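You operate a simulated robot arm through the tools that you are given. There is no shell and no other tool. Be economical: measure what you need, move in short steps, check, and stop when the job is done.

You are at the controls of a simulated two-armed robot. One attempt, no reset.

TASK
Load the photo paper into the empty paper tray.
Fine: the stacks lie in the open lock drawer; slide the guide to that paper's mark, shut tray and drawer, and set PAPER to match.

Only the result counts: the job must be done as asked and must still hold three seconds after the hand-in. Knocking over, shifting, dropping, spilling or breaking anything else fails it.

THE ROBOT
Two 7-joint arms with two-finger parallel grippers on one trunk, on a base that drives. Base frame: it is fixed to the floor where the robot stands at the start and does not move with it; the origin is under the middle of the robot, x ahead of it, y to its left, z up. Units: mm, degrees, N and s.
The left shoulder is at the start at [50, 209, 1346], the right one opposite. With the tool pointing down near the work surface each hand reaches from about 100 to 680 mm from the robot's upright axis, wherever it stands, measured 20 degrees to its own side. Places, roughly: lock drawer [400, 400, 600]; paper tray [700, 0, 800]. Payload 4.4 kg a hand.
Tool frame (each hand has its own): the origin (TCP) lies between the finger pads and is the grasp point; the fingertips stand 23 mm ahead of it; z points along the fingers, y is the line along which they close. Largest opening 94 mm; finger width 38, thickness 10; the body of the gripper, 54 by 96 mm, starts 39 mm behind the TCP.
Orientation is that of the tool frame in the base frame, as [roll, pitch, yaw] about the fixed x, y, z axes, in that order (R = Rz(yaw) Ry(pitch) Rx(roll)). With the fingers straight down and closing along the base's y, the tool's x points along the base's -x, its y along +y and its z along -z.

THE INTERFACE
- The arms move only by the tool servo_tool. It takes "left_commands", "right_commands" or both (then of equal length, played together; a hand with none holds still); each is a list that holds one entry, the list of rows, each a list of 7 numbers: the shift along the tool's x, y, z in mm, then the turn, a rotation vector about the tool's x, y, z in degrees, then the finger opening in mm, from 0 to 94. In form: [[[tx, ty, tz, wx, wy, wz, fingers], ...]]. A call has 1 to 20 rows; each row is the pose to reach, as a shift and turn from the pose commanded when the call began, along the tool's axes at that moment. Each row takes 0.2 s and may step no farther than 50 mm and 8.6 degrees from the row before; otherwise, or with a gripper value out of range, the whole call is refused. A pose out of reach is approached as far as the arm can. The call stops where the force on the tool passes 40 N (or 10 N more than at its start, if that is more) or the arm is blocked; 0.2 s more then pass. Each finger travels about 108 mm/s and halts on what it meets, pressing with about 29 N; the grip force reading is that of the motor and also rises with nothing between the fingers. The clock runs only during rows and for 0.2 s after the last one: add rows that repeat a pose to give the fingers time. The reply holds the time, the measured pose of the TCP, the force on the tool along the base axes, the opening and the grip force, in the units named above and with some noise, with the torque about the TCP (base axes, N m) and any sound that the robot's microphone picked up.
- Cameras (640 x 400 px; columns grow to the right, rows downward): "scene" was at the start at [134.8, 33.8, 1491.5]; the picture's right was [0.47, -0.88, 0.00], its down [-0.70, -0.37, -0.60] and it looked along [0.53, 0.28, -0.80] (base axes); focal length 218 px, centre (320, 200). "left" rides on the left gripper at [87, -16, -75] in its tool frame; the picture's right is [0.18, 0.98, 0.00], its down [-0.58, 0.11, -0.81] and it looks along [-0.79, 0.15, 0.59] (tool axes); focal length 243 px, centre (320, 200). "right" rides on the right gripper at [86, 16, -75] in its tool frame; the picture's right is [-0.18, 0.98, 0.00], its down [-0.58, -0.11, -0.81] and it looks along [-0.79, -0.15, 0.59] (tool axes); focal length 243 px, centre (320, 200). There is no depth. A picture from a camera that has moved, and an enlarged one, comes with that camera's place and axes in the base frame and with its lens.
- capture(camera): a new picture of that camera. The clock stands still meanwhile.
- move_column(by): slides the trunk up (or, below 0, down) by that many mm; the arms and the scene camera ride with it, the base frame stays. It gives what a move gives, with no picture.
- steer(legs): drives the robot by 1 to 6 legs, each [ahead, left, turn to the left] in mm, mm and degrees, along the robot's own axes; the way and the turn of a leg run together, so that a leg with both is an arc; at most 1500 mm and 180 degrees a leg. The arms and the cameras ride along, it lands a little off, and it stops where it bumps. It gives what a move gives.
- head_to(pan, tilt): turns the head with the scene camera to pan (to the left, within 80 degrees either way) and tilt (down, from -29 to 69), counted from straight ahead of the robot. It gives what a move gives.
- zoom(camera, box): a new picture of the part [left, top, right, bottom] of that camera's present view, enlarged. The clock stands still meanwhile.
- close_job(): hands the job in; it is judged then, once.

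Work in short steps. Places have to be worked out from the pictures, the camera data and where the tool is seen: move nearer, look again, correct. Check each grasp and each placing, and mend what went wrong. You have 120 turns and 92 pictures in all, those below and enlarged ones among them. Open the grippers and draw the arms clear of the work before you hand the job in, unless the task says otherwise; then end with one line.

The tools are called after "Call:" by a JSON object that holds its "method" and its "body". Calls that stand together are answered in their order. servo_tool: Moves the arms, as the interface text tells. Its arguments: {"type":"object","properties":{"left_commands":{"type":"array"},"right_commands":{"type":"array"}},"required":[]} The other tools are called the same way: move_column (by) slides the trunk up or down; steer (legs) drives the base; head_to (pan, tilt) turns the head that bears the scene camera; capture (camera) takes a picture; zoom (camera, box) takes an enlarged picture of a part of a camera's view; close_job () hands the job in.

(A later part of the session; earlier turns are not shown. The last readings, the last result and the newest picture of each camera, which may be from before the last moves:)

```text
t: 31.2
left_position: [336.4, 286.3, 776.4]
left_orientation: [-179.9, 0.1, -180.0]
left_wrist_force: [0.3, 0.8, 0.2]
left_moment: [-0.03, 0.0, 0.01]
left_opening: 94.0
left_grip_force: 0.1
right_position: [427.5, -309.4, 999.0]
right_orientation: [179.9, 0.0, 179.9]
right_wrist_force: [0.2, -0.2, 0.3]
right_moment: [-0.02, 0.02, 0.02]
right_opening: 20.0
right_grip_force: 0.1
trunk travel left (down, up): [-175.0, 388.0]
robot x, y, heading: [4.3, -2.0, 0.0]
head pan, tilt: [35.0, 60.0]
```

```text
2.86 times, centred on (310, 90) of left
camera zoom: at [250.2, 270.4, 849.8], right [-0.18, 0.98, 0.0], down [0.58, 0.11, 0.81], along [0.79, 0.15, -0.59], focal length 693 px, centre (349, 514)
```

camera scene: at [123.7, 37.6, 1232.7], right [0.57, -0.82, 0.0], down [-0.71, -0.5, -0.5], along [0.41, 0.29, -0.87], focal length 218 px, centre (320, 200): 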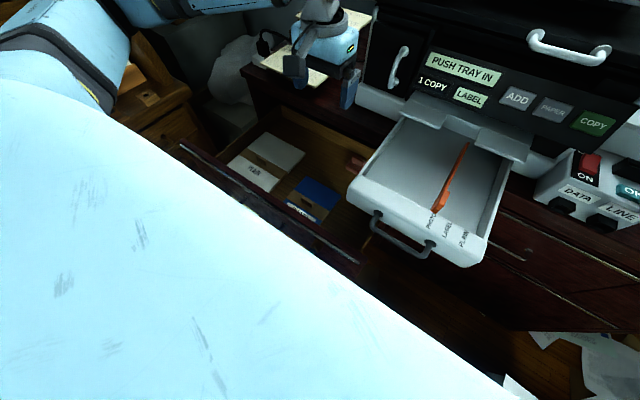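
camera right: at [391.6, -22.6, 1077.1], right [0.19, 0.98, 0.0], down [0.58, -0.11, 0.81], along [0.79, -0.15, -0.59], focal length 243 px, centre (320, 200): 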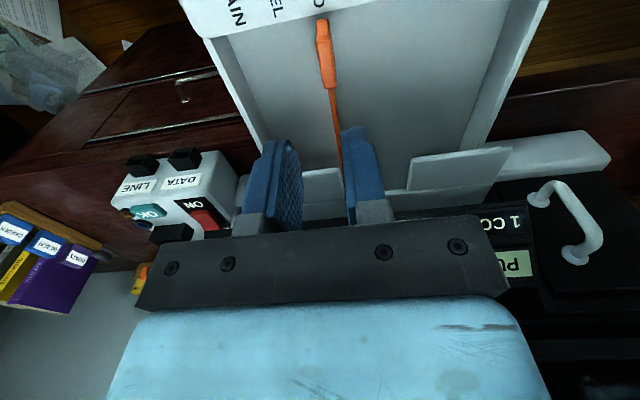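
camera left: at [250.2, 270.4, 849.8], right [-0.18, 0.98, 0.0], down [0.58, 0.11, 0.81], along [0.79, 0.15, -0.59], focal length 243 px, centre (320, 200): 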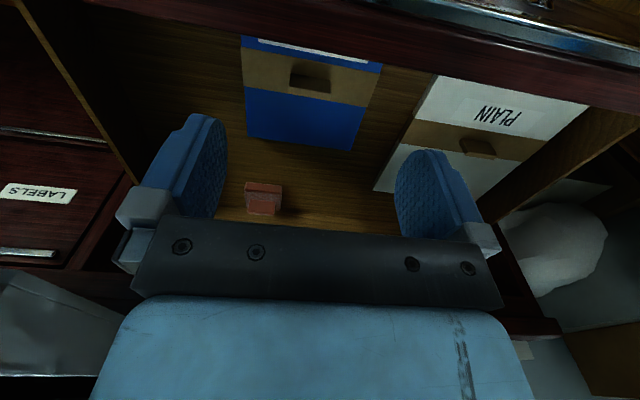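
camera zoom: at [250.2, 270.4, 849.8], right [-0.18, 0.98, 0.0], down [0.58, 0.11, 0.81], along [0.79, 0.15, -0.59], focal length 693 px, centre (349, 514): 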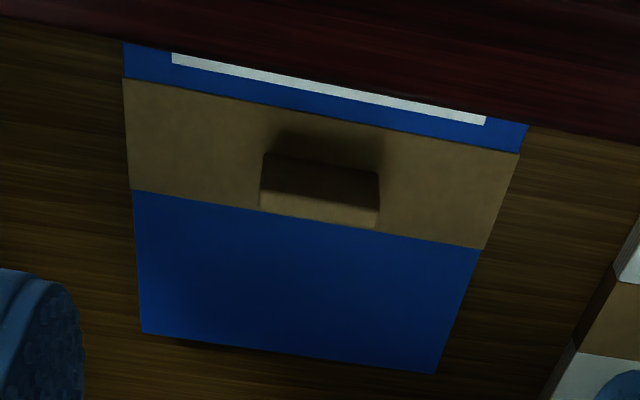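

The tab is a block ~45 mm wide in y and thin in x, with top near [408,287,575]. I turn the left hand 90° (fingers closing along x) and hover above it.

Call:
{"method": "servo_tool", "body": {"left_commands": [[[-7, 0, 8, 0, 0, -8.2, 60], [-14, 0, 16, 0, 0, -16.4, 60], [-21, 0, 24, 0, 0, -24.6, 60], [-28, 0, 32, 0, 0, -32.8, 60], [-35, 0, 40, 0, 0, -41, 60], [-42, 0, 48, 0, 0, -49.2, 60], [-49, 0, 56, 0, 0, -57.4, 60], [-56, 0, 64, 0, 0, -65.6, 60], [-63, 0, 72, 0, 0, -73.8, 60], [-70, 0, 80, 0, 0, -82, 60], [-72, 1, 90, 0, 0, -90, 60]]]}}

Call:
{"method": "capture", "body": {"camera": "left"}}

```text
t: 33.6
left_position: [407.9, 286.1, 685.5]
left_orientation: [-180.0, -0.1, -89.8]
left_wrist_force: [0.9, 0.8, 0.8]
left_moment: [-0.04, 0.01, 0.02]
left_opening: 60.2
left_grip_force: 0.1
right_position: [427.1, -307.5, 999.1]
right_orientation: [180.0, 0.0, 179.9]
right_wrist_force: [0.2, -0.9, 0.0]
right_moment: [0.01, 0.0, 0.0]
right_opening: 19.9
right_grip_force: 0.0
trunk travel left (down, up): [-175.0, 388.0]
robot x, y, heading: [-1.6, -0.5, 0.1]
head pan, tilt: [35.0, 60.0]
```

```text
56 pictures are left
camera left: at [424.5, 201.0, 758.9], right [-0.98, -0.19, 0.0], down [-0.11, 0.58, 0.81], along [-0.15, 0.79, -0.59], focal length 243 px, centre (320, 200)
```

left: 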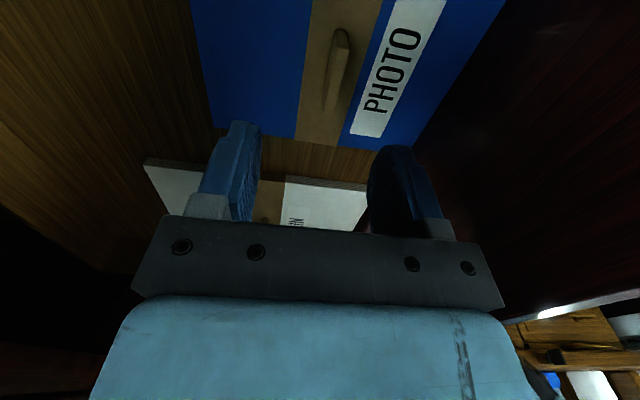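

The stack is bigger than I thought (about 150 × 200 mm), tab top near [397,283,595]. I correct sideways and descend partway for a check.

Call:
{"method": "servo_tool", "body": {"left_commands": [[[3, 11, 20, 0, 0, 0, 60], [3, 11, 45, 0, 0, 0, 60]]]}}

Call:
{"method": "capture", "body": {"camera": "left"}}

```text
t: 34.2
left_position: [395.6, 281.7, 640.1]
left_orientation: [180.0, -0.1, -90.1]
left_wrist_force: [0.0, 0.0, -0.8]
left_moment: [0.0, 0.01, 0.0]
left_opening: 60.1
left_grip_force: 0.0
right_position: [427.4, -308.7, 998.6]
right_orientation: [-180.0, 0.1, 179.9]
right_wrist_force: [-0.2, -0.6, 0.3]
right_moment: [0.01, -0.02, -0.02]
right_opening: 20.0
right_grip_force: 0.1
trunk travel left (down, up): [-175.0, 388.0]
robot x, y, heading: [0.1, -0.8, 0.1]
head pan, tilt: [35.0, 60.0]
```

```text
55 pictures are left
camera left: at [413.0, 196.9, 713.8], right [-0.98, -0.18, 0.0], down [-0.11, 0.58, 0.81], along [-0.15, 0.79, -0.59], focal length 243 px, centre (320, 200)
```

left: 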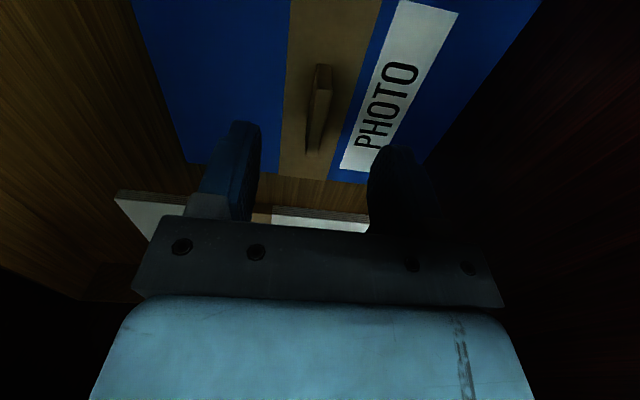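

Tab lies at about x=399, y=278, between the fingers. I descend 36 mm and close.

Call:
{"method": "servo_tool", "body": {"left_commands": [[[3, -3, 18, 0, 0, 0, 50], [3, -3, 36, 0, 0, 0, 50], [3, -3, 36, 0, 0, 0, 30], [3, -3, 36, 0, 0, 0, 8], [3, -3, 36, 0, 0, 0, 4], [3, -3, 36, 0, 0, 0, 4]]]}}

Call:
{"method": "capture", "body": {"camera": "left"}}

```text
t: 35.8
left_position: [417.3, 292.0, 634.6]
left_orientation: [-175.9, 1.3, -89.2]
left_wrist_force: [1.0, 0.2, -0.8]
left_moment: [0.0, 0.04, 0.02]
left_opening: 3.8
left_grip_force: 0.2
right_position: [426.3, -317.3, 996.0]
right_orientation: [179.4, 0.1, 179.9]
right_wrist_force: [1.0, -0.7, -0.9]
right_moment: [0.06, 0.06, 0.01]
right_opening: 20.1
right_grip_force: 0.1
trunk travel left (down, up): [-175.0, 388.0]
robot x, y, heading: [2.7, 1.3, -0.2]
head pan, tilt: [35.0, 60.0]
stopped in row 6 (left hand): the arm was blocked; the commanded pose is now the measured one
```

```text
54 pictures are left
camera left: at [430.7, 204.0, 708.1], right [-0.98, -0.2, -0.07], down [-0.17, 0.56, 0.81], along [-0.12, 0.81, -0.58], focal length 243 px, centre (320, 200)
```

left: 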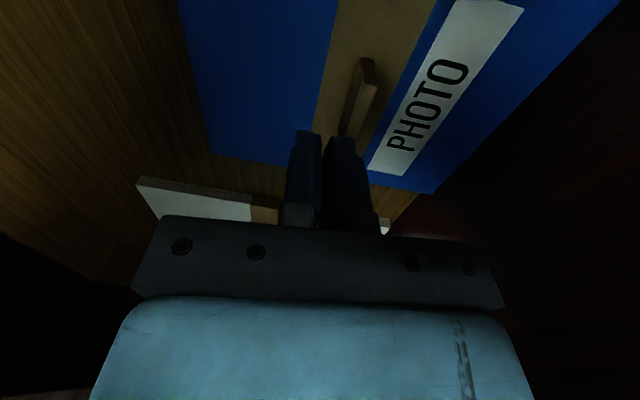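

The descent was blocked (arm touching something, tool tilted 4°). I go back up and look at the arm with the scene camera.

Call:
{"method": "capture", "body": {"camera": "scene"}}

Call:
{"method": "servo_tool", "body": {"left_commands": [[[0, 0, -15, 0, 0, 0, 50], [0, 0, -30, 0, 0, 0, 50]]]}}

Call:
{"method": "head_to", "body": {"pan": 45, "tilt": 40}}

Call:
{"method": "capture", "body": {"camera": "scene"}}

```text
53 pictures are left
camera scene: at [119.8, 25.3, 1233.2], right [0.57, -0.82, -0.01], down [-0.71, -0.49, -0.51], along [0.41, 0.3, -0.86], focal length 218 px, centre (320, 200)
```

scene: 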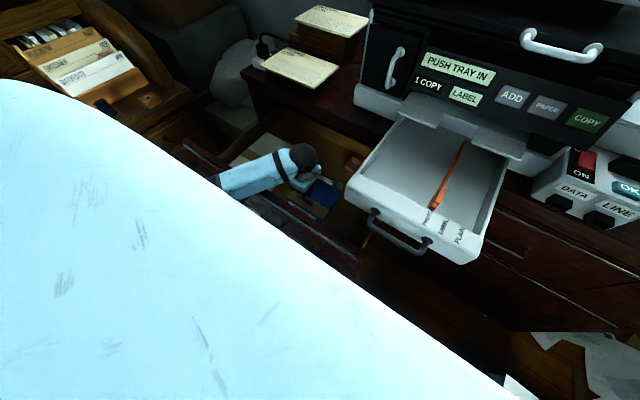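

```text
t: 36.4
left_position: [408.7, 291.7, 648.5]
left_orientation: [-177.8, 0.7, -89.3]
left_wrist_force: [2.3, 3.3, 5.9]
left_moment: [-0.25, 0.07, -0.02]
left_opening: 49.9
left_grip_force: 0.1
right_position: [427.2, -307.9, 995.9]
right_orientation: [180.0, 0.1, 180.0]
right_wrist_force: [-0.2, 0.3, -1.1]
right_moment: [0.03, 0.0, -0.04]
right_opening: 20.0
right_grip_force: 0.1
trunk travel left (down, up): [-175.0, 388.0]
robot x, y, heading: [2.3, -0.4, 0.2]
head pan, tilt: [35.0, 60.0]
```

```text
t: 37.2
left_position: [411.4, 293.5, 650.7]
left_orientation: [-177.6, 0.5, -89.3]
left_wrist_force: [0.2, -0.4, -0.2]
left_moment: [0.04, -0.02, -0.03]
left_opening: 50.0
left_grip_force: 0.0
right_position: [427.7, -308.0, 998.6]
right_orientation: [-180.0, -0.1, 179.9]
right_wrist_force: [0.3, 1.0, -0.6]
right_moment: [0.01, 0.03, 0.0]
right_opening: 20.2
right_grip_force: 0.0
trunk travel left (down, up): [-175.0, 388.0]
robot x, y, heading: [3.8, 0.7, 0.1]
head pan, tilt: [45.0, 40.0]
```

```text
52 pictures are left
camera scene: at [129.2, 59.7, 1259.2], right [0.71, -0.71, 0.0], down [-0.45, -0.46, -0.77], along [0.54, 0.54, -0.64], focal length 218 px, centre (320, 200)
```

scene: 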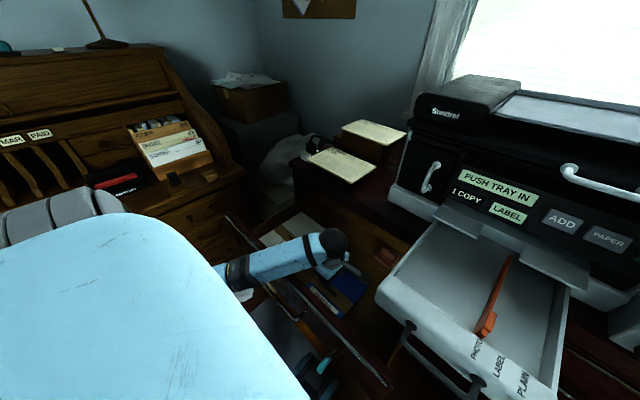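

The forearm is lying low across the drawer front. I raise the trunk 200 mm so the arm can come in more steeply, then straighten the tool.

Call:
{"method": "move_column", "body": {"by": 220}}

Call:
{"method": "servo_tool", "body": {"left_commands": [[[8, 10, 20, 0, -2.4, 0.7, 50], [8, 10, 60, 0, -2.4, 0.7, 50], [8, 10, 100, 0, -2.4, 0.7, 50], [8, 10, 140, 0, -2.4, 0.7, 50]]]}}

Call:
{"method": "capture", "body": {"camera": "scene"}}

```text
t: 39.6
left_position: [410.4, 294.6, 870.7]
left_orientation: [-177.5, 0.6, -89.2]
left_wrist_force: [0.0, 0.5, -0.7]
left_moment: [0.02, -0.01, -0.01]
left_opening: 50.0
left_grip_force: 0.1
right_position: [426.7, -307.0, 1219.4]
right_orientation: [-180.0, 0.0, 179.9]
right_wrist_force: [0.9, -0.3, 0.4]
right_moment: [-0.02, -0.01, 0.0]
right_opening: 19.9
right_grip_force: 0.2
trunk travel left (down, up): [-395.0, 168.0]
robot x, y, heading: [-0.1, -0.7, -0.2]
head pan, tilt: [45.0, 40.0]
```

```text
t: 40.6
left_position: [408.4, 286.2, 729.4]
left_orientation: [-177.6, 3.1, -89.8]
left_wrist_force: [-0.3, -0.7, 0.4]
left_moment: [0.02, 0.0, -0.04]
left_opening: 49.9
left_grip_force: 0.0
right_position: [429.5, -309.3, 1217.1]
right_orientation: [-180.0, 0.0, 179.9]
right_wrist_force: [0.3, -0.4, 0.2]
right_moment: [0.02, 0.0, -0.03]
right_opening: 20.2
right_grip_force: 0.0
trunk travel left (down, up): [-395.0, 168.0]
robot x, y, heading: [-2.3, -0.3, 0.1]
head pan, tilt: [45.0, 40.0]
```

```text
51 pictures are left
camera scene: at [129.3, 59.4, 1479.4], right [0.71, -0.71, 0.0], down [-0.45, -0.45, -0.77], along [0.54, 0.54, -0.64], focal length 218 px, centre (320, 200)
```

scene: 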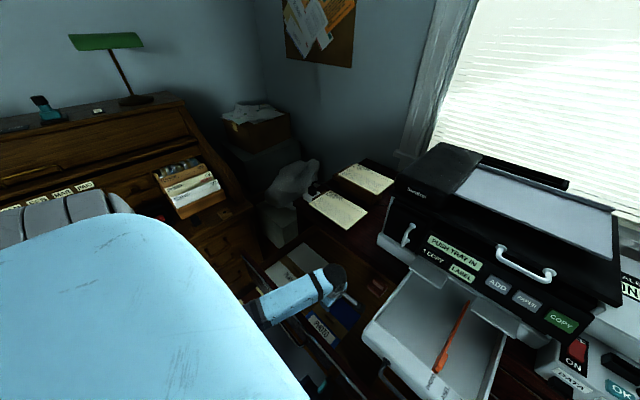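

I fix the tilt (wrong axis last time), then descend stepwise to the tab height.

Call:
{"method": "servo_tool", "body": {"left_commands": [[[8, 10, 0, -2.4, 3.1, 0, 50], [8, 10, 0, -2.4, 3.1, 0, 50]]]}}

Call:
{"method": "servo_tool", "body": {"left_commands": [[[0, 0, 30, 0, 0, 0, 50], [0, 0, 60, 0, 0, 0, 50], [0, 0, 90, 0, 0, 0, 50]]]}}

Call:
{"method": "capture", "body": {"camera": "left"}}

Call:
{"method": "zoom", "body": {"camera": "scene", "box": [220, 220, 400, 360]}}

```text
t: 41.2
left_position: [398.6, 278.8, 729.1]
left_orientation: [-179.8, 0.0, -89.8]
left_wrist_force: [0.0, -0.7, 0.5]
left_moment: [-0.01, 0.0, 0.02]
left_opening: 50.0
left_grip_force: 0.1
right_position: [428.0, -307.8, 1219.0]
right_orientation: [180.0, 0.0, 179.9]
right_wrist_force: [0.0, 0.6, -0.9]
right_moment: [0.0, -0.04, -0.02]
right_opening: 20.1
right_grip_force: 0.2
trunk travel left (down, up): [-395.0, 168.0]
robot x, y, heading: [0.8, 0.7, 0.0]
head pan, tilt: [45.0, 40.0]
```

```text
t: 42.0
left_position: [399.5, 279.1, 641.4]
left_orientation: [-180.0, 0.0, -89.9]
left_wrist_force: [0.0, 0.0, 0.2]
left_moment: [0.01, -0.04, 0.0]
left_opening: 49.9
left_grip_force: 0.1
right_position: [428.8, -307.8, 1218.3]
right_orientation: [-180.0, 0.1, 179.9]
right_wrist_force: [-0.1, -0.5, 1.0]
right_moment: [0.01, -0.04, -0.03]
right_opening: 20.1
right_grip_force: 0.2
trunk travel left (down, up): [-395.0, 168.0]
robot x, y, heading: [2.6, -1.9, 0.1]
head pan, tilt: [45.0, 40.0]
```

```text
50 pictures are left
camera left: at [415.5, 193.5, 714.2], right [-0.98, -0.19, 0.0], down [-0.11, 0.58, 0.81], along [-0.15, 0.79, -0.59], focal length 243 px, centre (320, 200)
```

left: 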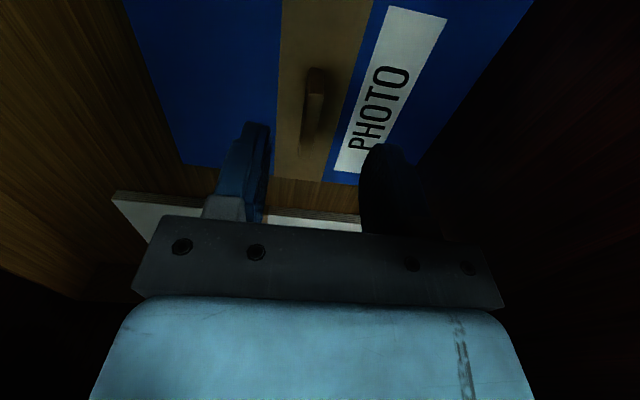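

```text
2.86 times, centred on (310, 290) of scene
camera zoom: at [129.4, 59.5, 1479.4], right [0.71, -0.71, 0.0], down [-0.45, -0.45, -0.77], along [0.54, 0.54, -0.64], focal length 624 px, centre (349, -57)
```

zoom: 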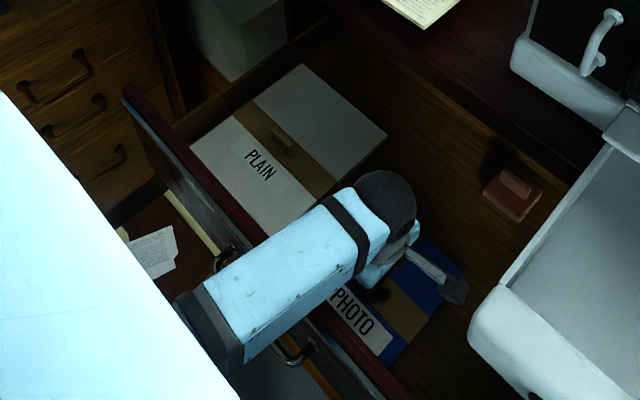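

Forearm has more clearance now. I shift 6 mm in x and descend slowly to the tab.

Call:
{"method": "servo_tool", "body": {"left_commands": [[[2, -6, 10, 0, 0, 0, 50], [2, -6, 20, 0, 0, 0, 50], [2, -6, 28, 0, 0, 0, 50], [2, -6, 36, 0, 0, 0, 50]]]}}

Call:
{"method": "capture", "body": {"camera": "left"}}

```text
t: 43.0
left_position: [403.5, 277.3, 604.0]
left_orientation: [179.9, 0.0, -89.8]
left_wrist_force: [0.1, -0.6, -0.1]
left_moment: [-0.02, -0.02, 0.0]
left_opening: 50.3
left_grip_force: 0.1
right_position: [428.1, -308.0, 1218.7]
right_orientation: [179.9, -0.1, 179.9]
right_wrist_force: [-0.1, -0.1, -0.4]
right_moment: [-0.03, -0.01, 0.0]
right_opening: 20.2
right_grip_force: 0.0
trunk travel left (down, up): [-395.0, 168.0]
robot x, y, heading: [-3.5, 2.9, 0.1]
head pan, tilt: [45.0, 40.0]
```

```text
48 pictures are left
camera left: at [420.6, 192.5, 678.4], right [-0.98, -0.19, 0.0], down [-0.11, 0.58, 0.81], along [-0.15, 0.79, -0.59], focal length 243 px, centre (320, 200)
```

left: 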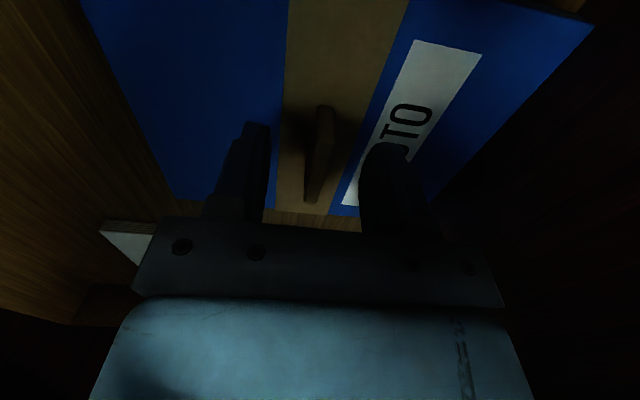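

At z=604 unblocked, tab sits between the fingers. Close.

Call:
{"method": "servo_tool", "body": {"left_commands": [[[0, 0, 0, 0, 0, 0, 30], [0, 0, 0, 0, 0, 0, 10], [0, 0, 0, 0, 0, 0, 4], [0, 0, 0, 0, 0, 0, 4]]]}}

Call:
{"method": "capture", "body": {"camera": "left"}}

```text
t: 44.0
left_position: [404.2, 278.8, 604.5]
left_orientation: [-179.8, 0.0, -89.9]
left_wrist_force: [0.9, 0.5, -0.3]
left_moment: [0.03, 0.03, -0.02]
left_opening: 7.9
left_grip_force: 28.8
right_position: [428.1, -308.2, 1218.3]
right_orientation: [180.0, -0.1, 179.9]
right_wrist_force: [-0.4, 0.3, 0.6]
right_moment: [0.0, -0.01, 0.03]
right_opening: 19.9
right_grip_force: 0.1
trunk travel left (down, up): [-395.0, 168.0]
robot x, y, heading: [0.9, 1.2, 0.2]
head pan, tilt: [45.0, 40.0]
```

```text
47 pictures are left
camera left: at [420.7, 192.4, 678.6], right [-0.98, -0.19, 0.0], down [-0.11, 0.58, 0.81], along [-0.15, 0.79, -0.59], focal length 243 px, centre (320, 200)
```

left: 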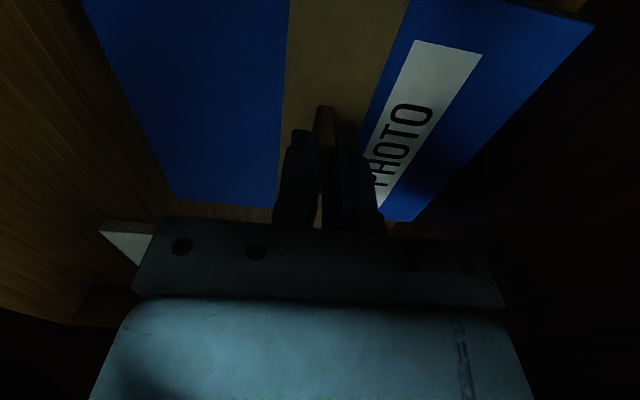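

Gripped at 8 mm. I lift 40 mm and check the load and picture.

Call:
{"method": "servo_tool", "body": {"left_commands": [[[0, 0, -8, 0, 0, 0, 2], [0, 0, -20, 0, 0, 0, 2], [0, 0, -40, 0, 0, 0, 2], [0, 0, -40, 0, 0, 0, 2]]]}}

Call:
{"method": "capture", "body": {"camera": "left"}}

```text
t: 45.0
left_position: [404.0, 277.7, 643.1]
left_orientation: [-180.0, -0.1, -89.9]
left_wrist_force: [-0.4, 0.7, 0.7]
left_moment: [0.0, -0.03, 0.03]
left_opening: 1.9
left_grip_force: 0.1
right_position: [428.9, -307.6, 1218.3]
right_orientation: [180.0, 0.1, 179.7]
right_wrist_force: [-0.7, -0.8, -0.4]
right_moment: [-0.03, -0.02, 0.01]
right_opening: 19.8
right_grip_force: 0.1
trunk travel left (down, up): [-395.0, 168.0]
robot x, y, heading: [-0.7, -1.9, 0.1]
head pan, tilt: [45.0, 40.0]
```

```text
46 pictures are left
camera left: at [420.9, 192.5, 717.1], right [-0.98, -0.19, 0.0], down [-0.11, 0.58, 0.81], along [-0.15, 0.79, -0.59], focal length 243 px, centre (320, 200)
```

left: 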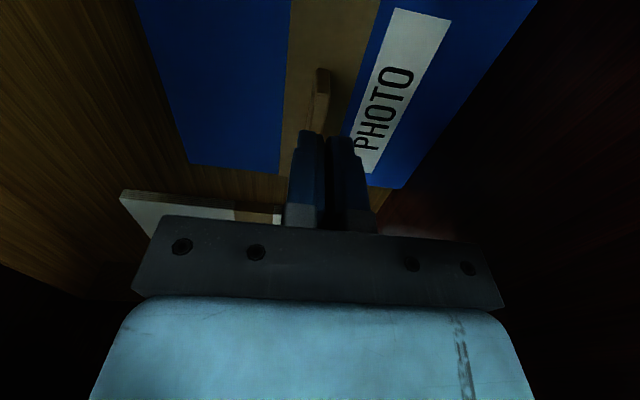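

The grip was too shallow and slipped. I reopen, go 10 mm deeper than before, and grip again.

Call:
{"method": "servo_tool", "body": {"left_commands": [[[0, 0, 0, 0, 0, 0, 34], [2, -1, 25, 0, 0, 0, 34], [2, -1, 40, 0, 0, 0, 34], [2, -1, 48, 0, 0, 0, 34], [2, -1, 53, 0, 0, 0, 34]]]}}

Call:
{"method": "servo_tool", "body": {"left_commands": [[[0, 0, 0, 0, 0, 0, 15], [0, 0, 0, 0, 0, 0, 4], [0, 0, 0, 0, 0, 0, 0], [0, 0, 0, 0, 0, 0, 0]]]}}

```text
t: 46.4
left_position: [409.3, 305.4, 594.2]
left_orientation: [-178.9, 2.3, -89.3]
left_wrist_force: [0.1, 0.9, -0.5]
left_moment: [-0.03, 0.01, 0.02]
left_opening: 33.8
left_grip_force: 0.1
right_position: [427.9, -307.9, 1214.5]
right_orientation: [180.0, -0.1, -180.0]
right_wrist_force: [-0.2, -0.6, -0.8]
right_moment: [0.02, 0.01, 0.04]
right_opening: 20.0
right_grip_force: 0.1
trunk travel left (down, up): [-395.0, 168.0]
robot x, y, heading: [1.1, 1.8, 0.2]
head pan, tilt: [45.0, 40.0]
stopped in row 5 (left hand): the arm was blocked; the commanded pose is now the measured one
```

```text
t: 47.4
left_position: [406.3, 305.2, 594.8]
left_orientation: [-179.3, 2.3, -89.5]
left_wrist_force: [-0.2, -0.8, 0.2]
left_moment: [-0.01, -0.01, -0.02]
left_opening: 8.3
left_grip_force: 29.0
right_position: [429.7, -308.5, 1218.2]
right_orientation: [180.0, 0.0, 179.9]
right_wrist_force: [0.4, -0.6, 0.5]
right_moment: [0.06, 0.0, 0.02]
right_opening: 19.6
right_grip_force: 0.0
trunk travel left (down, up): [-395.0, 168.0]
robot x, y, heading: [-0.4, 0.1, 0.1]
head pan, tilt: [45.0, 40.0]
```

The arm got blocked again by the drawer front and slid sideways. I open, lift, raise the trunk 100 mm more, and come in steeper.

Call:
{"method": "servo_tool", "body": {"left_commands": [[[0, 0, 0, 0, 0, 0, 34], [0, 0, 0, 0, 0, 0, 34], [0, 0, -40, 0, 0, 0, 34], [0, 0, -80, 0, 0, 0, 34]]]}}

Call:
{"method": "move_column", "body": {"by": 110}}

Call:
{"method": "servo_tool", "body": {"left_commands": [[[27, -2, 20, -0.7, 2.3, 0, 40], [27, -2, 60, -0.7, 2.3, 0, 40], [27, -2, 100, -0.7, 2.3, 0, 40], [27, -2, 135, -0.7, 2.3, 0, 40]]]}}

Call:
{"method": "capture", "body": {"camera": "left"}}

Call:
{"method": "capture", "body": {"camera": "scene"}}

```text
t: 48.6
left_position: [403.6, 361.1, 677.6]
left_orientation: [-179.5, 8.0, -90.4]
left_wrist_force: [-0.2, -0.7, -0.4]
left_moment: [-0.02, 0.01, -0.04]
left_opening: 33.9
left_grip_force: 0.1
right_position: [428.3, -307.9, 1217.8]
right_orientation: [-180.0, 0.0, 180.0]
right_wrist_force: [-0.7, -0.2, 0.0]
right_moment: [0.0, -0.02, 0.01]
right_opening: 20.0
right_grip_force: 0.1
trunk travel left (down, up): [-395.0, 168.0]
robot x, y, heading: [0.5, 3.6, -0.2]
head pan, tilt: [45.0, 40.0]
stopped in row 4 (left hand): the arm was blocked; the commanded pose is now the measured one
```

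```text
t: 50.0
left_position: [404.3, 361.6, 787.9]
left_orientation: [-179.5, 8.0, -90.3]
left_wrist_force: [0.3, -0.3, 0.1]
left_moment: [0.0, 0.02, 0.01]
left_opening: 34.0
left_grip_force: 0.1
right_position: [429.4, -307.4, 1328.6]
right_orientation: [-179.9, 0.0, 180.0]
right_wrist_force: [-0.3, 0.5, 0.1]
right_moment: [-0.01, 0.03, -0.01]
right_opening: 20.2
right_grip_force: 0.0
trunk travel left (down, up): [-505.0, 58.0]
robot x, y, heading: [-2.2, 0.6, 0.2]
head pan, tilt: [45.0, 40.0]
```

```text
t: 51.2
left_position: [395.2, 404.5, 648.8]
left_orientation: [178.9, 9.6, -90.5]
left_wrist_force: [-0.1, -0.2, -0.4]
left_moment: [0.0, 0.0, -0.01]
left_opening: 40.1
left_grip_force: 0.0
right_position: [427.4, -307.3, 1329.0]
right_orientation: [-180.0, 0.0, -179.9]
right_wrist_force: [-0.3, -1.1, -0.2]
right_moment: [-0.05, -0.01, 0.03]
right_opening: 19.9
right_grip_force: 0.1
trunk travel left (down, up): [-505.0, 58.0]
robot x, y, heading: [-0.5, 1.1, -0.2]
head pan, tilt: [45.0, 40.0]
stopped in row 4 (left hand): the arm was blocked; the commanded pose is now the measured one
```

```text
45 pictures are left
camera left: at [411.2, 308.5, 706.3], right [-0.98, -0.18, -0.01], down [-0.09, 0.44, 0.89], along [-0.15, 0.88, -0.45], focal length 243 px, centre (320, 200)
```

left: 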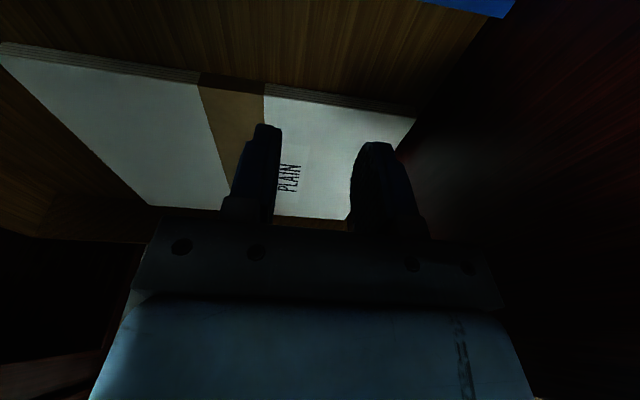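

```text
44 pictures are left
camera scene: at [128.7, 59.7, 1589.4], right [0.71, -0.71, 0.0], down [-0.45, -0.46, -0.77], along [0.54, 0.54, -0.64], focal length 218 px, centre (320, 200)
```

scene: 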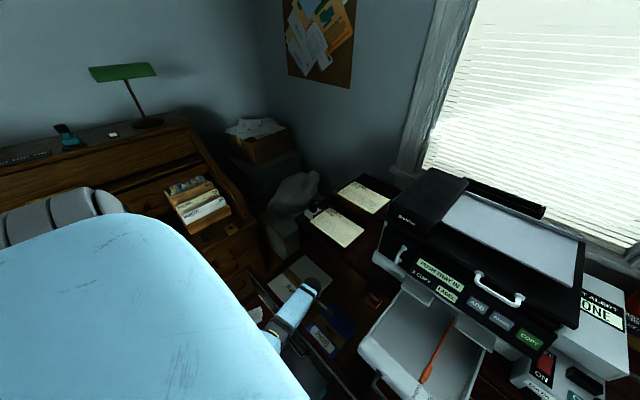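

Even lifting is "blocked" with no force: the left wrist is at a joint limit with this yaw. I raise with the trunk, then unwind the yaw back.

Call:
{"method": "move_column", "body": {"by": 55}}

Call:
{"method": "servo_tool", "body": {"left_commands": [[[0, 0, -5, 0, 0, 8, 40], [0, 0, -10, 0, 0, 16, 40], [0, 0, -15, 0, 0, 24, 40], [0, 0, -20, 0, 0, 32, 40], [0, 0, -25, 0, 0, 40, 40], [0, 0, -30, 0, 0, 48, 40], [0, 0, -35, 0, 0, 56, 40], [0, 0, -40, 0, 0, 64, 40], [0, 0, -45, 0, 0, 72, 40], [0, 0, -50, 0, 0, 80, 40], [0, 0, -50, 0, 0, 88, 40]]]}}

```text
t: 52.1
left_position: [394.3, 405.7, 704.4]
left_orientation: [178.7, 9.6, -90.5]
left_wrist_force: [-0.9, -0.5, -0.6]
left_moment: [-0.03, 0.02, -0.02]
left_opening: 40.2
left_grip_force: 0.1
right_position: [428.6, -307.4, 1384.2]
right_orientation: [179.9, 0.0, 180.0]
right_wrist_force: [-1.5, -0.1, -0.7]
right_moment: [0.04, -0.01, 0.01]
right_opening: 19.8
right_grip_force: 0.0
trunk travel left (down, up): [-560.0, 3.0]
robot x, y, heading: [-3.2, 2.4, -0.1]
head pan, tilt: [45.0, 40.0]
```

```text
t: 54.5
left_position: [396.3, 396.5, 752.2]
left_orientation: [170.4, -0.9, -178.5]
left_wrist_force: [0.1, -0.5, 0.3]
left_moment: [0.02, -0.02, 0.02]
left_opening: 40.1
left_grip_force: 0.0
right_position: [428.5, -306.8, 1383.4]
right_orientation: [180.0, -0.1, -180.0]
right_wrist_force: [-1.5, 0.0, -0.1]
right_moment: [-0.04, -0.02, 0.02]
right_opening: 20.2
right_grip_force: 0.0
trunk travel left (down, up): [-560.0, 3.0]
robot x, y, heading: [4.4, 0.7, 0.1]
head pan, tilt: [45.0, 40.0]
```

Unwound. I straighten the tool and take a look at the arm posture.

Call:
{"method": "servo_tool", "body": {"left_commands": [[[0, 0, 0, 4.8, -0.9, 1.5, 60], [0, 0, 0, 9.6, -0.9, 1.5, 60], [0, -40, -20, 9.6, -0.9, 1.5, 60], [0, -80, -40, 9.6, -0.9, 1.5, 60], [0, -110, -60, 9.6, -0.9, 1.5, 60]]]}}

Call:
{"method": "capture", "body": {"camera": "scene"}}

Call:
{"method": "capture", "body": {"camera": "left"}}

```text
t: 55.8
left_position: [398.8, 277.6, 794.2]
left_orientation: [-179.9, -0.2, -180.0]
left_wrist_force: [0.2, -0.6, -0.4]
left_moment: [0.0, 0.0, -0.01]
left_opening: 59.9
left_grip_force: 0.1
right_position: [428.7, -308.5, 1383.8]
right_orientation: [180.0, -0.1, 180.0]
right_wrist_force: [0.1, -0.4, 0.1]
right_moment: [0.03, -0.01, 0.04]
right_opening: 19.9
right_grip_force: 0.0
trunk travel left (down, up): [-560.0, 3.0]
robot x, y, heading: [1.1, -1.7, 0.3]
head pan, tilt: [45.0, 40.0]
```

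```text
43 pictures are left
camera scene: at [129.0, 59.3, 1644.4], right [0.71, -0.71, 0.0], down [-0.45, -0.45, -0.77], along [0.54, 0.54, -0.64], focal length 218 px, centre (320, 200)
```

scene: 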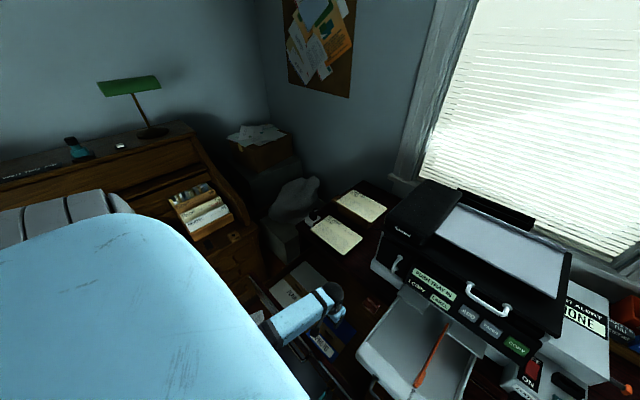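

```text
42 pictures are left
camera left: at [312.1, 261.9, 867.9], right [-0.19, 0.98, 0.0], down [0.58, 0.11, 0.8], along [0.79, 0.15, -0.59], focal length 243 px, centre (320, 200)
```

left: 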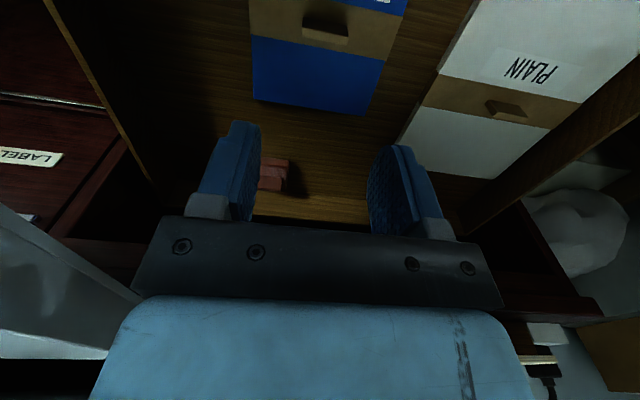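

The drawer front rim is high (z≈718), so a steep forearm is needed; the trunk is now at its top. I turn the left hand -90° again over the tab (≈[406,284]) and descend partway.

Call:
{"method": "servo_tool", "body": {"left_commands": [[[-1, 0, 8, 0, 0, -8.2, 40], [-2, 0, 16, 0, 0, -16.4, 40], [-3, 0, 24, 0, 0, -24.6, 40], [-3, 1, 32, 0, 0, -32.8, 40], [-4, 2, 40, 0, 0, -41, 40], [-5, 3, 48, 0, 0, -49.2, 40], [-6, 3, 56, 0, 0, -57.4, 40], [-7, 4, 64, 0, 0, -65.6, 40], [-7, 4, 72, 0, 0, -73.8, 40], [-7, 4, 80, 0, 0, -82, 40], [-7, 4, 90, 0, 0, -90, 40], [-7, 4, 120, 0, 0, -90, 40], [-7, 4, 150, 0, 0, -90, 40]]]}}

Call:
{"method": "capture", "body": {"camera": "left"}}

Call:
{"method": "zoom", "body": {"camera": "scene", "box": [220, 250, 380, 380]}}

```text
t: 57.8
left_position: [389.4, 395.5, 722.6]
left_orientation: [176.3, 7.9, -106.6]
left_wrist_force: [0.8, 0.1, 0.1]
left_moment: [0.0, 0.0, -0.01]
left_opening: 40.2
left_grip_force: 0.1
right_position: [429.1, -307.0, 1384.0]
right_orientation: [-180.0, 0.0, 180.0]
right_wrist_force: [0.4, -0.1, 0.0]
right_moment: [0.0, 0.0, 0.02]
right_opening: 20.2
right_grip_force: 0.0
trunk travel left (down, up): [-560.0, 3.0]
robot x, y, heading: [-3.0, -0.0, 0.1]
head pan, tilt: [45.0, 40.0]
stopped in row 10 (left hand): the arm was blocked; the commanded pose is now the measured one
```

```text
41 pictures are left
camera left: at [382.8, 299.0, 781.4], right [-0.99, 0.1, 0.04], down [0.08, 0.46, 0.88], along [0.07, 0.88, -0.47], focal length 243 px, centre (320, 200)
```

left: 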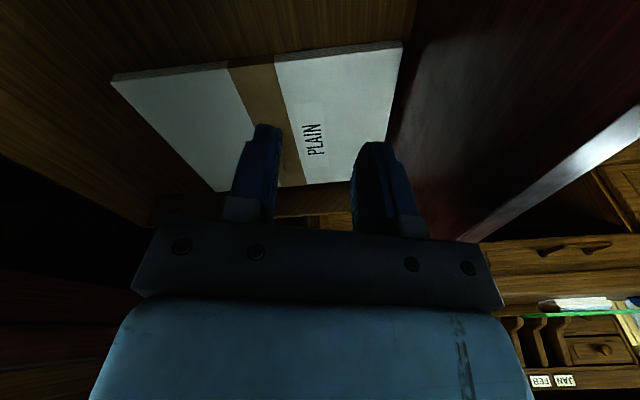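

```text
3.08 times, centred on (300, 315) of scene
camera zoom: at [129.2, 60.4, 1644.4], right [0.71, -0.71, 0.0], down [-0.45, -0.46, -0.77], along [0.54, 0.54, -0.64], focal length 672 px, centre (382, -154)
```

zoom: 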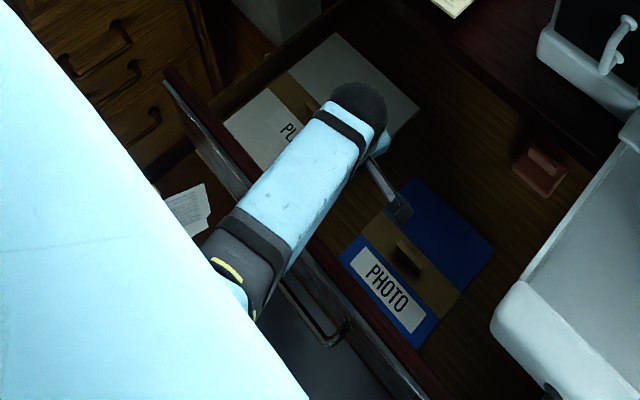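

It is a wrist joint limit in free space. I unwind and use the opposite turn (+90) instead.

Call:
{"method": "servo_tool", "body": {"left_commands": [[[0, 0, -5, 0, 0, 8, 40], [0, 0, -10, 0, 0, 16, 40], [0, 0, -15, 0, 0, 24, 40], [0, 0, -20, 0, 0, 32, 40], [0, 0, -25, 0, 0, 40, 40], [0, 0, -30, 0, 0, 48, 40], [0, 0, -35, 0, 0, 56, 40], [0, 0, -40, 0, 0, 64, 40], [0, 0, -45, 0, 0, 72, 40]]]}}

```text
t: 59.8
left_position: [392.1, 388.3, 765.2]
left_orientation: [171.3, -1.2, -178.4]
left_wrist_force: [0.0, -0.6, -0.3]
left_moment: [-0.02, 0.0, 0.0]
left_opening: 39.7
left_grip_force: 0.1
right_position: [428.0, -306.9, 1384.6]
right_orientation: [-179.9, 0.0, 179.9]
right_wrist_force: [-0.1, -0.2, 0.1]
right_moment: [0.01, 0.03, -0.01]
right_opening: 20.2
right_grip_force: 0.0
trunk travel left (down, up): [-560.0, 3.0]
robot x, y, heading: [-0.9, -0.0, 0.4]
head pan, tilt: [45.0, 40.0]
```

I straighten and move back over the tab, then rotate +90.

Call:
{"method": "servo_tool", "body": {"left_commands": [[[0, -20, 0, 4.3, -0.6, 0.8, 40], [0, -50, 0, 8.7, -1.2, 1.6, 40], [0, -80, 0, 8.7, -1.2, 1.6, 40], [0, -104, 0, 8.7, -1.2, 1.6, 40]]]}}

Call:
{"method": "servo_tool", "body": {"left_commands": [[[-1, 0, 0, 0, 0, 8.2, 40], [-2, 0, 0, 0, 0, 16.4, 40], [-3, 0, 0, 0, 0, 24.6, 40], [-4, 0, 0, 0, 0, 32.8, 40], [-5, 0, 0, 0, 0, 41, 40], [-6, 0, 0, 0, 0, 49.2, 40], [-7, 0, 0, 0, 0, 57.4, 40], [-8, 0, 0, 0, 0, 65.6, 40], [-9, 0, 0, 0, 0, 73.8, 40], [-10, 0, 0, 0, 0, 82, 40], [-12, 0, 0, 0, 0, 90, 40]]]}}

Call:
{"method": "capture", "body": {"camera": "left"}}

```text
t: 60.8
left_position: [395.0, 285.1, 749.3]
left_orientation: [-179.9, 0.0, -179.9]
left_wrist_force: [0.3, -0.2, 0.3]
left_moment: [-0.05, -0.01, -0.05]
left_opening: 39.9
left_grip_force: 0.1
right_position: [427.3, -308.7, 1383.9]
right_orientation: [-180.0, 0.1, -179.9]
right_wrist_force: [-0.3, -0.5, -1.2]
right_moment: [0.02, 0.04, 0.01]
right_opening: 19.9
right_grip_force: 0.1
trunk travel left (down, up): [-560.0, 3.0]
robot x, y, heading: [-3.4, 0.1, 0.3]
head pan, tilt: [45.0, 40.0]
```

```text
t: 63.2
left_position: [406.4, 285.4, 749.8]
left_orientation: [-180.0, 0.1, 89.9]
left_wrist_force: [0.6, 0.2, 0.1]
left_moment: [-0.01, 0.03, 0.04]
left_opening: 40.0
left_grip_force: 0.1
right_position: [429.1, -307.5, 1383.8]
right_orientation: [180.0, 0.0, 180.0]
right_wrist_force: [0.4, 0.1, 0.0]
right_moment: [-0.02, 0.0, 0.01]
right_opening: 20.0
right_grip_force: 0.0
trunk travel left (down, up): [-560.0, 3.0]
robot x, y, heading: [0.9, 0.7, 0.0]
head pan, tilt: [45.0, 40.0]
```

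```text
39 pictures are left
camera left: at [390.1, 373.0, 823.6], right [0.98, 0.18, 0.0], down [0.11, -0.58, 0.81], along [0.15, -0.79, -0.59], focal length 243 px, centre (320, 200)
```

left: 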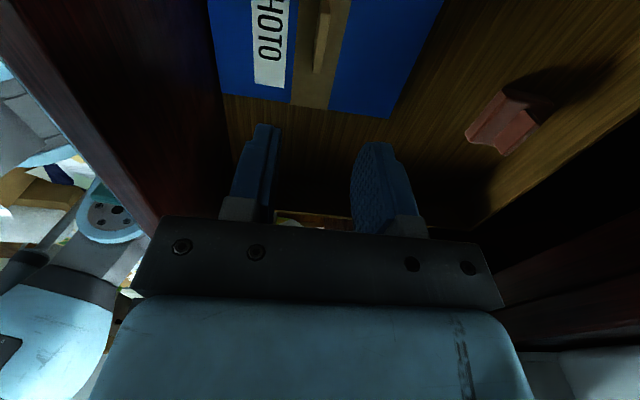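

The +90 turn works without drift. Tab at about x=409, y=281; I descend to z≈625 and check.

Call:
{"method": "servo_tool", "body": {"left_commands": [[[-2, 3, 40, 0, 0, 0, 40], [-4, 3, 80, 0, 0, 0, 40], [-4, 3, 110, 0, 0, 0, 40], [-4, 3, 125, 0, 0, 0, 40]]]}}

Call:
{"method": "capture", "body": {"camera": "left"}}

```text
t: 64.2
left_position: [408.6, 280.4, 624.7]
left_orientation: [-180.0, 0.2, 90.0]
left_wrist_force: [-0.4, 0.1, 0.4]
left_moment: [0.03, -0.05, 0.02]
left_opening: 40.1
left_grip_force: 0.0
right_position: [429.2, -307.4, 1383.2]
right_orientation: [180.0, 0.0, -180.0]
right_wrist_force: [0.0, 0.2, -0.6]
right_moment: [-0.01, -0.01, -0.04]
right_opening: 20.1
right_grip_force: 0.1
trunk travel left (down, up): [-560.0, 3.0]
robot x, y, heading: [1.3, 2.4, -0.2]
head pan, tilt: [45.0, 40.0]
```

```text
38 pictures are left
camera left: at [393.2, 368.1, 697.8], right [0.98, 0.18, 0.0], down [0.11, -0.58, 0.81], along [0.15, -0.79, -0.59], focal length 243 px, centre (320, 200)
```

left: 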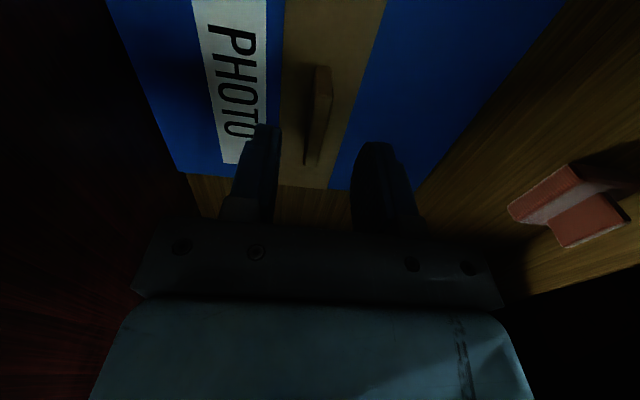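

Centre of tab at about [408,290]. I shift 8 mm in y, descend to z≈592 and close.

Call:
{"method": "servo_tool", "body": {"left_commands": [[[8, 0, 12, 0, 0, 0, 40], [8, 0, 22, 0, 0, 0, 40], [8, 0, 28, 0, 0, 0, 40], [8, 0, 33, 0, 0, 0, 40], [8, 0, 33, 0, 0, 0, 20], [8, 0, 33, 0, 0, 0, 4], [8, 0, 33, 0, 0, 0, 0], [8, 0, 33, 0, 0, 0, 0]]]}}

```text
t: 66.0
left_position: [409.0, 289.5, 591.6]
left_orientation: [-180.0, 0.1, 90.0]
left_wrist_force: [-1.0, -0.2, -0.3]
left_moment: [-0.02, 0.02, 0.01]
left_opening: 8.4
left_grip_force: 28.7
right_position: [429.7, -307.5, 1384.5]
right_orientation: [-179.9, 0.0, 180.0]
right_wrist_force: [-0.1, 0.3, 0.2]
right_moment: [0.01, 0.02, 0.0]
right_opening: 20.0
right_grip_force: 0.1
trunk travel left (down, up): [-560.0, 3.0]
robot x, y, heading: [0.2, 0.0, 0.2]
head pan, tilt: [45.0, 40.0]
```

I got only the same grip reading as the earlier slip; I reopen and go deeper (small steps) before closing.

Call:
{"method": "servo_tool", "body": {"left_commands": [[[0, 0, 0, 0, 0, 0, 30], [0, 0, 0, 0, 0, 0, 30], [0, 0, 4, 0, 0, 0, 30], [0, 0, 8, 0, 0, 0, 30]]]}}

Call:
{"method": "capture", "body": {"camera": "left"}}

```text
t: 67.2
left_position: [414.5, 289.1, 589.0]
left_orientation: [179.4, 0.0, 90.1]
left_wrist_force: [0.8, 0.0, 34.2]
left_moment: [0.0, 0.52, -0.06]
left_opening: 29.8
left_grip_force: 0.2
right_position: [427.8, -307.2, 1384.4]
right_orientation: [179.9, 0.2, -180.0]
right_wrist_force: [0.8, 0.7, -0.4]
right_moment: [0.02, 0.04, 0.02]
right_opening: 20.0
right_grip_force: 0.0
trunk travel left (down, up): [-560.0, 3.0]
robot x, y, heading: [2.0, 0.9, -0.1]
head pan, tilt: [45.0, 40.0]
stopped in row 4 (left hand): the force on the tool passed its limit at 44 N (the readings are from after the stop); the commanded pose is now the measured one
```

```text
37 pictures are left
camera left: at [398.2, 376.8, 662.0], right [0.98, 0.19, 0.01], down [0.1, -0.58, 0.81], along [0.16, -0.79, -0.59], focal length 243 px, centre (320, 200)
```

left: 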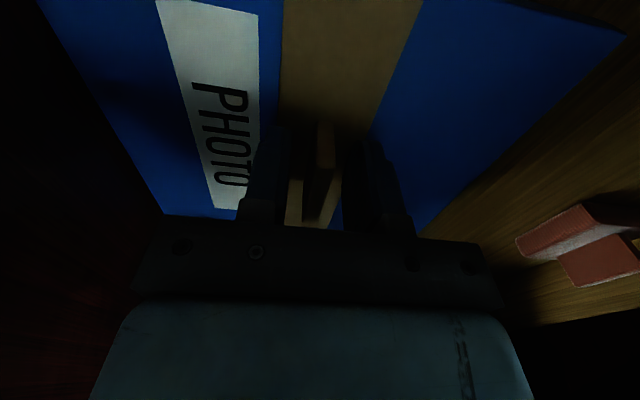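

The fingertips touched the stack top at TCP z≈589, so 591 is full depth. I back off 2 mm, re-centre, close and lift slowly.

Call:
{"method": "servo_tool", "body": {"left_commands": [[[0, -5, -3, 0.6, 0, 0, 30], [0, -5, -3, 0.6, 0, 0, 15], [0, -5, -3, 0.6, 0, 0, 4], [0, -5, -3, 0.6, 0, 0, 0], [0, -5, -3, 0.6, 0, 0, 0], [0, -5, -8, 0.6, 0, 0, 0], [0, -5, -14, 0.6, 0, 0, 0], [0, -5, -24, 0.6, 0, 0, 0], [0, -5, -34, 0.6, 0, 0, 0]]]}}

Call:
{"method": "capture", "body": {"camera": "left"}}

```text
t: 69.2
left_position: [406.8, 291.1, 619.5]
left_orientation: [-179.7, 0.0, 90.1]
left_wrist_force: [0.1, -0.1, -0.2]
left_moment: [-0.02, -0.03, 0.0]
left_opening: 8.3
left_grip_force: 28.9
right_position: [427.8, -306.9, 1382.4]
right_orientation: [180.0, 0.0, -179.9]
right_wrist_force: [0.9, -1.2, -0.4]
right_moment: [0.05, -0.04, -0.02]
right_opening: 20.1
right_grip_force: 0.2
trunk travel left (down, up): [-560.0, 3.0]
robot x, y, heading: [-2.8, 0.3, 0.1]
head pan, tilt: [45.0, 40.0]
```

```text
36 pictures are left
camera left: at [390.3, 378.0, 693.5], right [0.98, 0.19, -0.01], down [0.12, -0.58, 0.81], along [0.15, -0.79, -0.59], focal length 243 px, centre (320, 200)
```

left: 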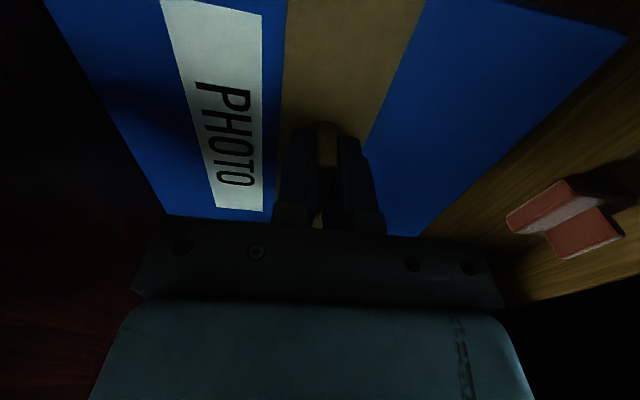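

The stack is lifted firmly (≈ 203 × 155 mm, x 305–508, y 206–363 now). I raise it well clear, and bring the right hand down inside the tray to draw it out a bit more.

Call:
{"method": "servo_tool", "body": {"left_commands": [[[0, 0, -30, 0, 0, 0, 0], [0, 0, -60, 0, 0, 0, 0], [0, 0, -90, 0, 0, 0, 0], [0, 0, -120, 0, 0, 0, 0], [0, 0, -150, 0, 0, 0, 0], [0, 0, -180, 0, 0, 0, 0], [0, 0, -210, 0, 0, 0, 0], [0, 0, -240, 0, 0, 0, 0], [0, 0, -270, 0, 0, 0, 0], [0, 0, -300, 0, 0, 0, 0], [0, 0, -330, 0, 0, 0, 0], [0, 0, -360, 0, 0, 0, 0]]]}}

Call:
{"method": "head_to", "body": {"pan": 5, "tilt": 55}}

Call:
{"method": "capture", "body": {"camera": "scene"}}

```text
t: 71.8
left_position: [408.3, 289.2, 979.8]
left_orientation: [-179.6, 0.0, 90.2]
left_wrist_force: [-0.1, 0.2, 0.1]
left_moment: [0.01, -0.03, 0.0]
left_opening: 8.2
left_grip_force: 29.0
right_position: [428.1, -307.2, 1383.0]
right_orientation: [-179.9, -0.1, -180.0]
right_wrist_force: [-1.0, 0.1, -0.1]
right_moment: [0.0, -0.05, 0.01]
right_opening: 19.9
right_grip_force: 0.2
trunk travel left (down, up): [-560.0, 3.0]
robot x, y, heading: [-0.7, 0.0, -0.1]
head pan, tilt: [45.0, 40.0]
```

```text
t: 72.9
left_position: [408.3, 290.7, 978.9]
left_orientation: [-179.5, 0.0, 90.1]
left_wrist_force: [-0.2, 0.1, -1.0]
left_moment: [0.0, -0.03, -0.03]
left_opening: 8.1
left_grip_force: 29.0
right_position: [427.9, -307.6, 1383.8]
right_orientation: [-180.0, 0.0, 180.0]
right_wrist_force: [-0.2, 0.3, 0.7]
right_moment: [-0.02, -0.01, 0.01]
right_opening: 19.9
right_grip_force: 0.1
trunk travel left (down, up): [-560.0, 3.0]
robot x, y, heading: [-0.3, -2.5, 0.2]
head pan, tilt: [5.0, 55.0]
```

```text
35 pictures are left
camera scene: at [140.9, 6.2, 1623.7], right [0.09, -1.0, 0.0], down [-0.82, -0.07, -0.57], along [0.57, 0.05, -0.82], focal length 218 px, centre (320, 200)
```

scene: 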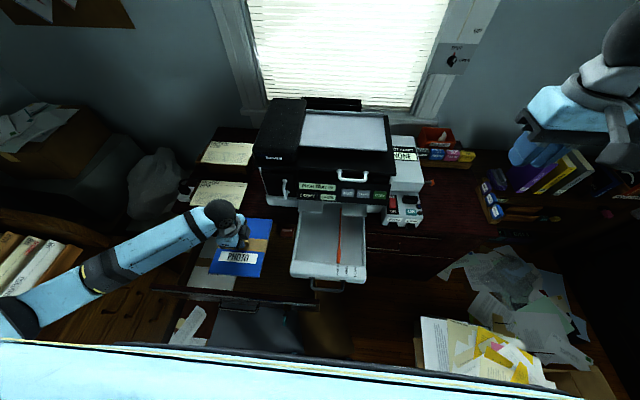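

I bring the right hand down into the tray, then draw it 45 mm further out with force-stop.

Call:
{"method": "servo_tool", "body": {"right_commands": [[[-1, 28.9, 38.2, 0, 0, 0, 0], [-2, 57.8, 76.4, 0, 0, 0, 0], [-3, 86.7, 114.6, 0, 0, 0, 0], [-4, 115.6, 152.8, 0, 0, 0, 0], [-5, 144.5, 191, 0, 0, 0, 0], [-6, 173.4, 229.2, 0, 0, 0, 0], [-7, 202.3, 267.4, 0, 0, 0, 0], [-8, 231.2, 305.6, 0, 0, 0, 0], [-9, 260.1, 343.8, 0, 0, 0, 0], [-10, 289, 382, 0, 0, 0, 0], [-11, 317.9, 420.2, 0, 0, 0, 0], [-12, 346.8, 458.4, 0, 0, 0, 0], [-12, 346.8, 485, 0, 0, 0, 0], [-12, 346.8, 507, 0, 0, 0, 0]]]}}

Call:
{"method": "servo_tool", "body": {"right_commands": [[[10, 0, 0, 0, 0, 0, 0], [20, 0, 0, 0, 0, 0, 0], [30, 0, 0, 0, 0, 0, 0], [40, 0, 0, 0, 0, 0, 0], [50, 0, 0, 0, 0, 0, 0], [58, 0, 0, 0, 0, 0, 0]]]}}

Call:
{"method": "zoom", "body": {"camera": "scene", "box": [250, 170, 410, 300]}}

```text
t: 75.9
left_position: [408.5, 290.4, 978.8]
left_orientation: [-179.7, 0.1, 90.0]
left_wrist_force: [0.2, -0.2, -0.3]
left_moment: [0.0, -0.03, -0.01]
left_opening: 8.4
left_grip_force: 28.9
right_position: [439.4, 41.7, 875.8]
right_orientation: [180.0, -0.1, 180.0]
right_wrist_force: [-0.1, -0.2, -0.6]
right_moment: [-0.05, 0.01, 0.02]
right_opening: 0.0
right_grip_force: 29.3
trunk travel left (down, up): [-560.0, 3.0]
robot x, y, heading: [2.3, 4.2, 0.1]
head pan, tilt: [5.0, 55.0]
```

```text
t: 77.3
left_position: [409.1, 292.1, 980.4]
left_orientation: [-179.6, 0.0, 90.1]
left_wrist_force: [-0.2, 1.0, 0.5]
left_moment: [-0.04, -0.02, -0.02]
left_opening: 8.1
left_grip_force: 29.4
right_position: [382.5, 39.2, 876.5]
right_orientation: [180.0, -0.1, 179.8]
right_wrist_force: [1.1, 0.1, 1.2]
right_moment: [0.01, -0.01, 0.02]
right_opening: 0.1
right_grip_force: 29.1
trunk travel left (down, up): [-560.0, 3.0]
robot x, y, heading: [1.1, -0.2, -0.0]
head pan, tilt: [5.0, 55.0]
```

```text
3.08 times, centred on (330, 235) of scene
camera zoom: at [140.9, 6.1, 1623.7], right [0.09, -1.0, 0.0], down [-0.82, -0.07, -0.57], along [0.57, 0.05, -0.82], focal length 672 px, centre (289, 92)
```

zoom: 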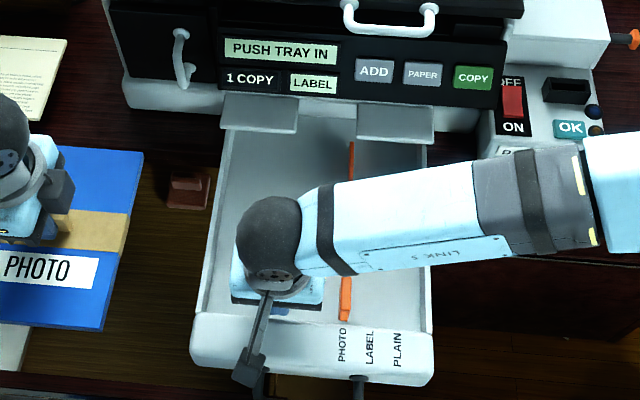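

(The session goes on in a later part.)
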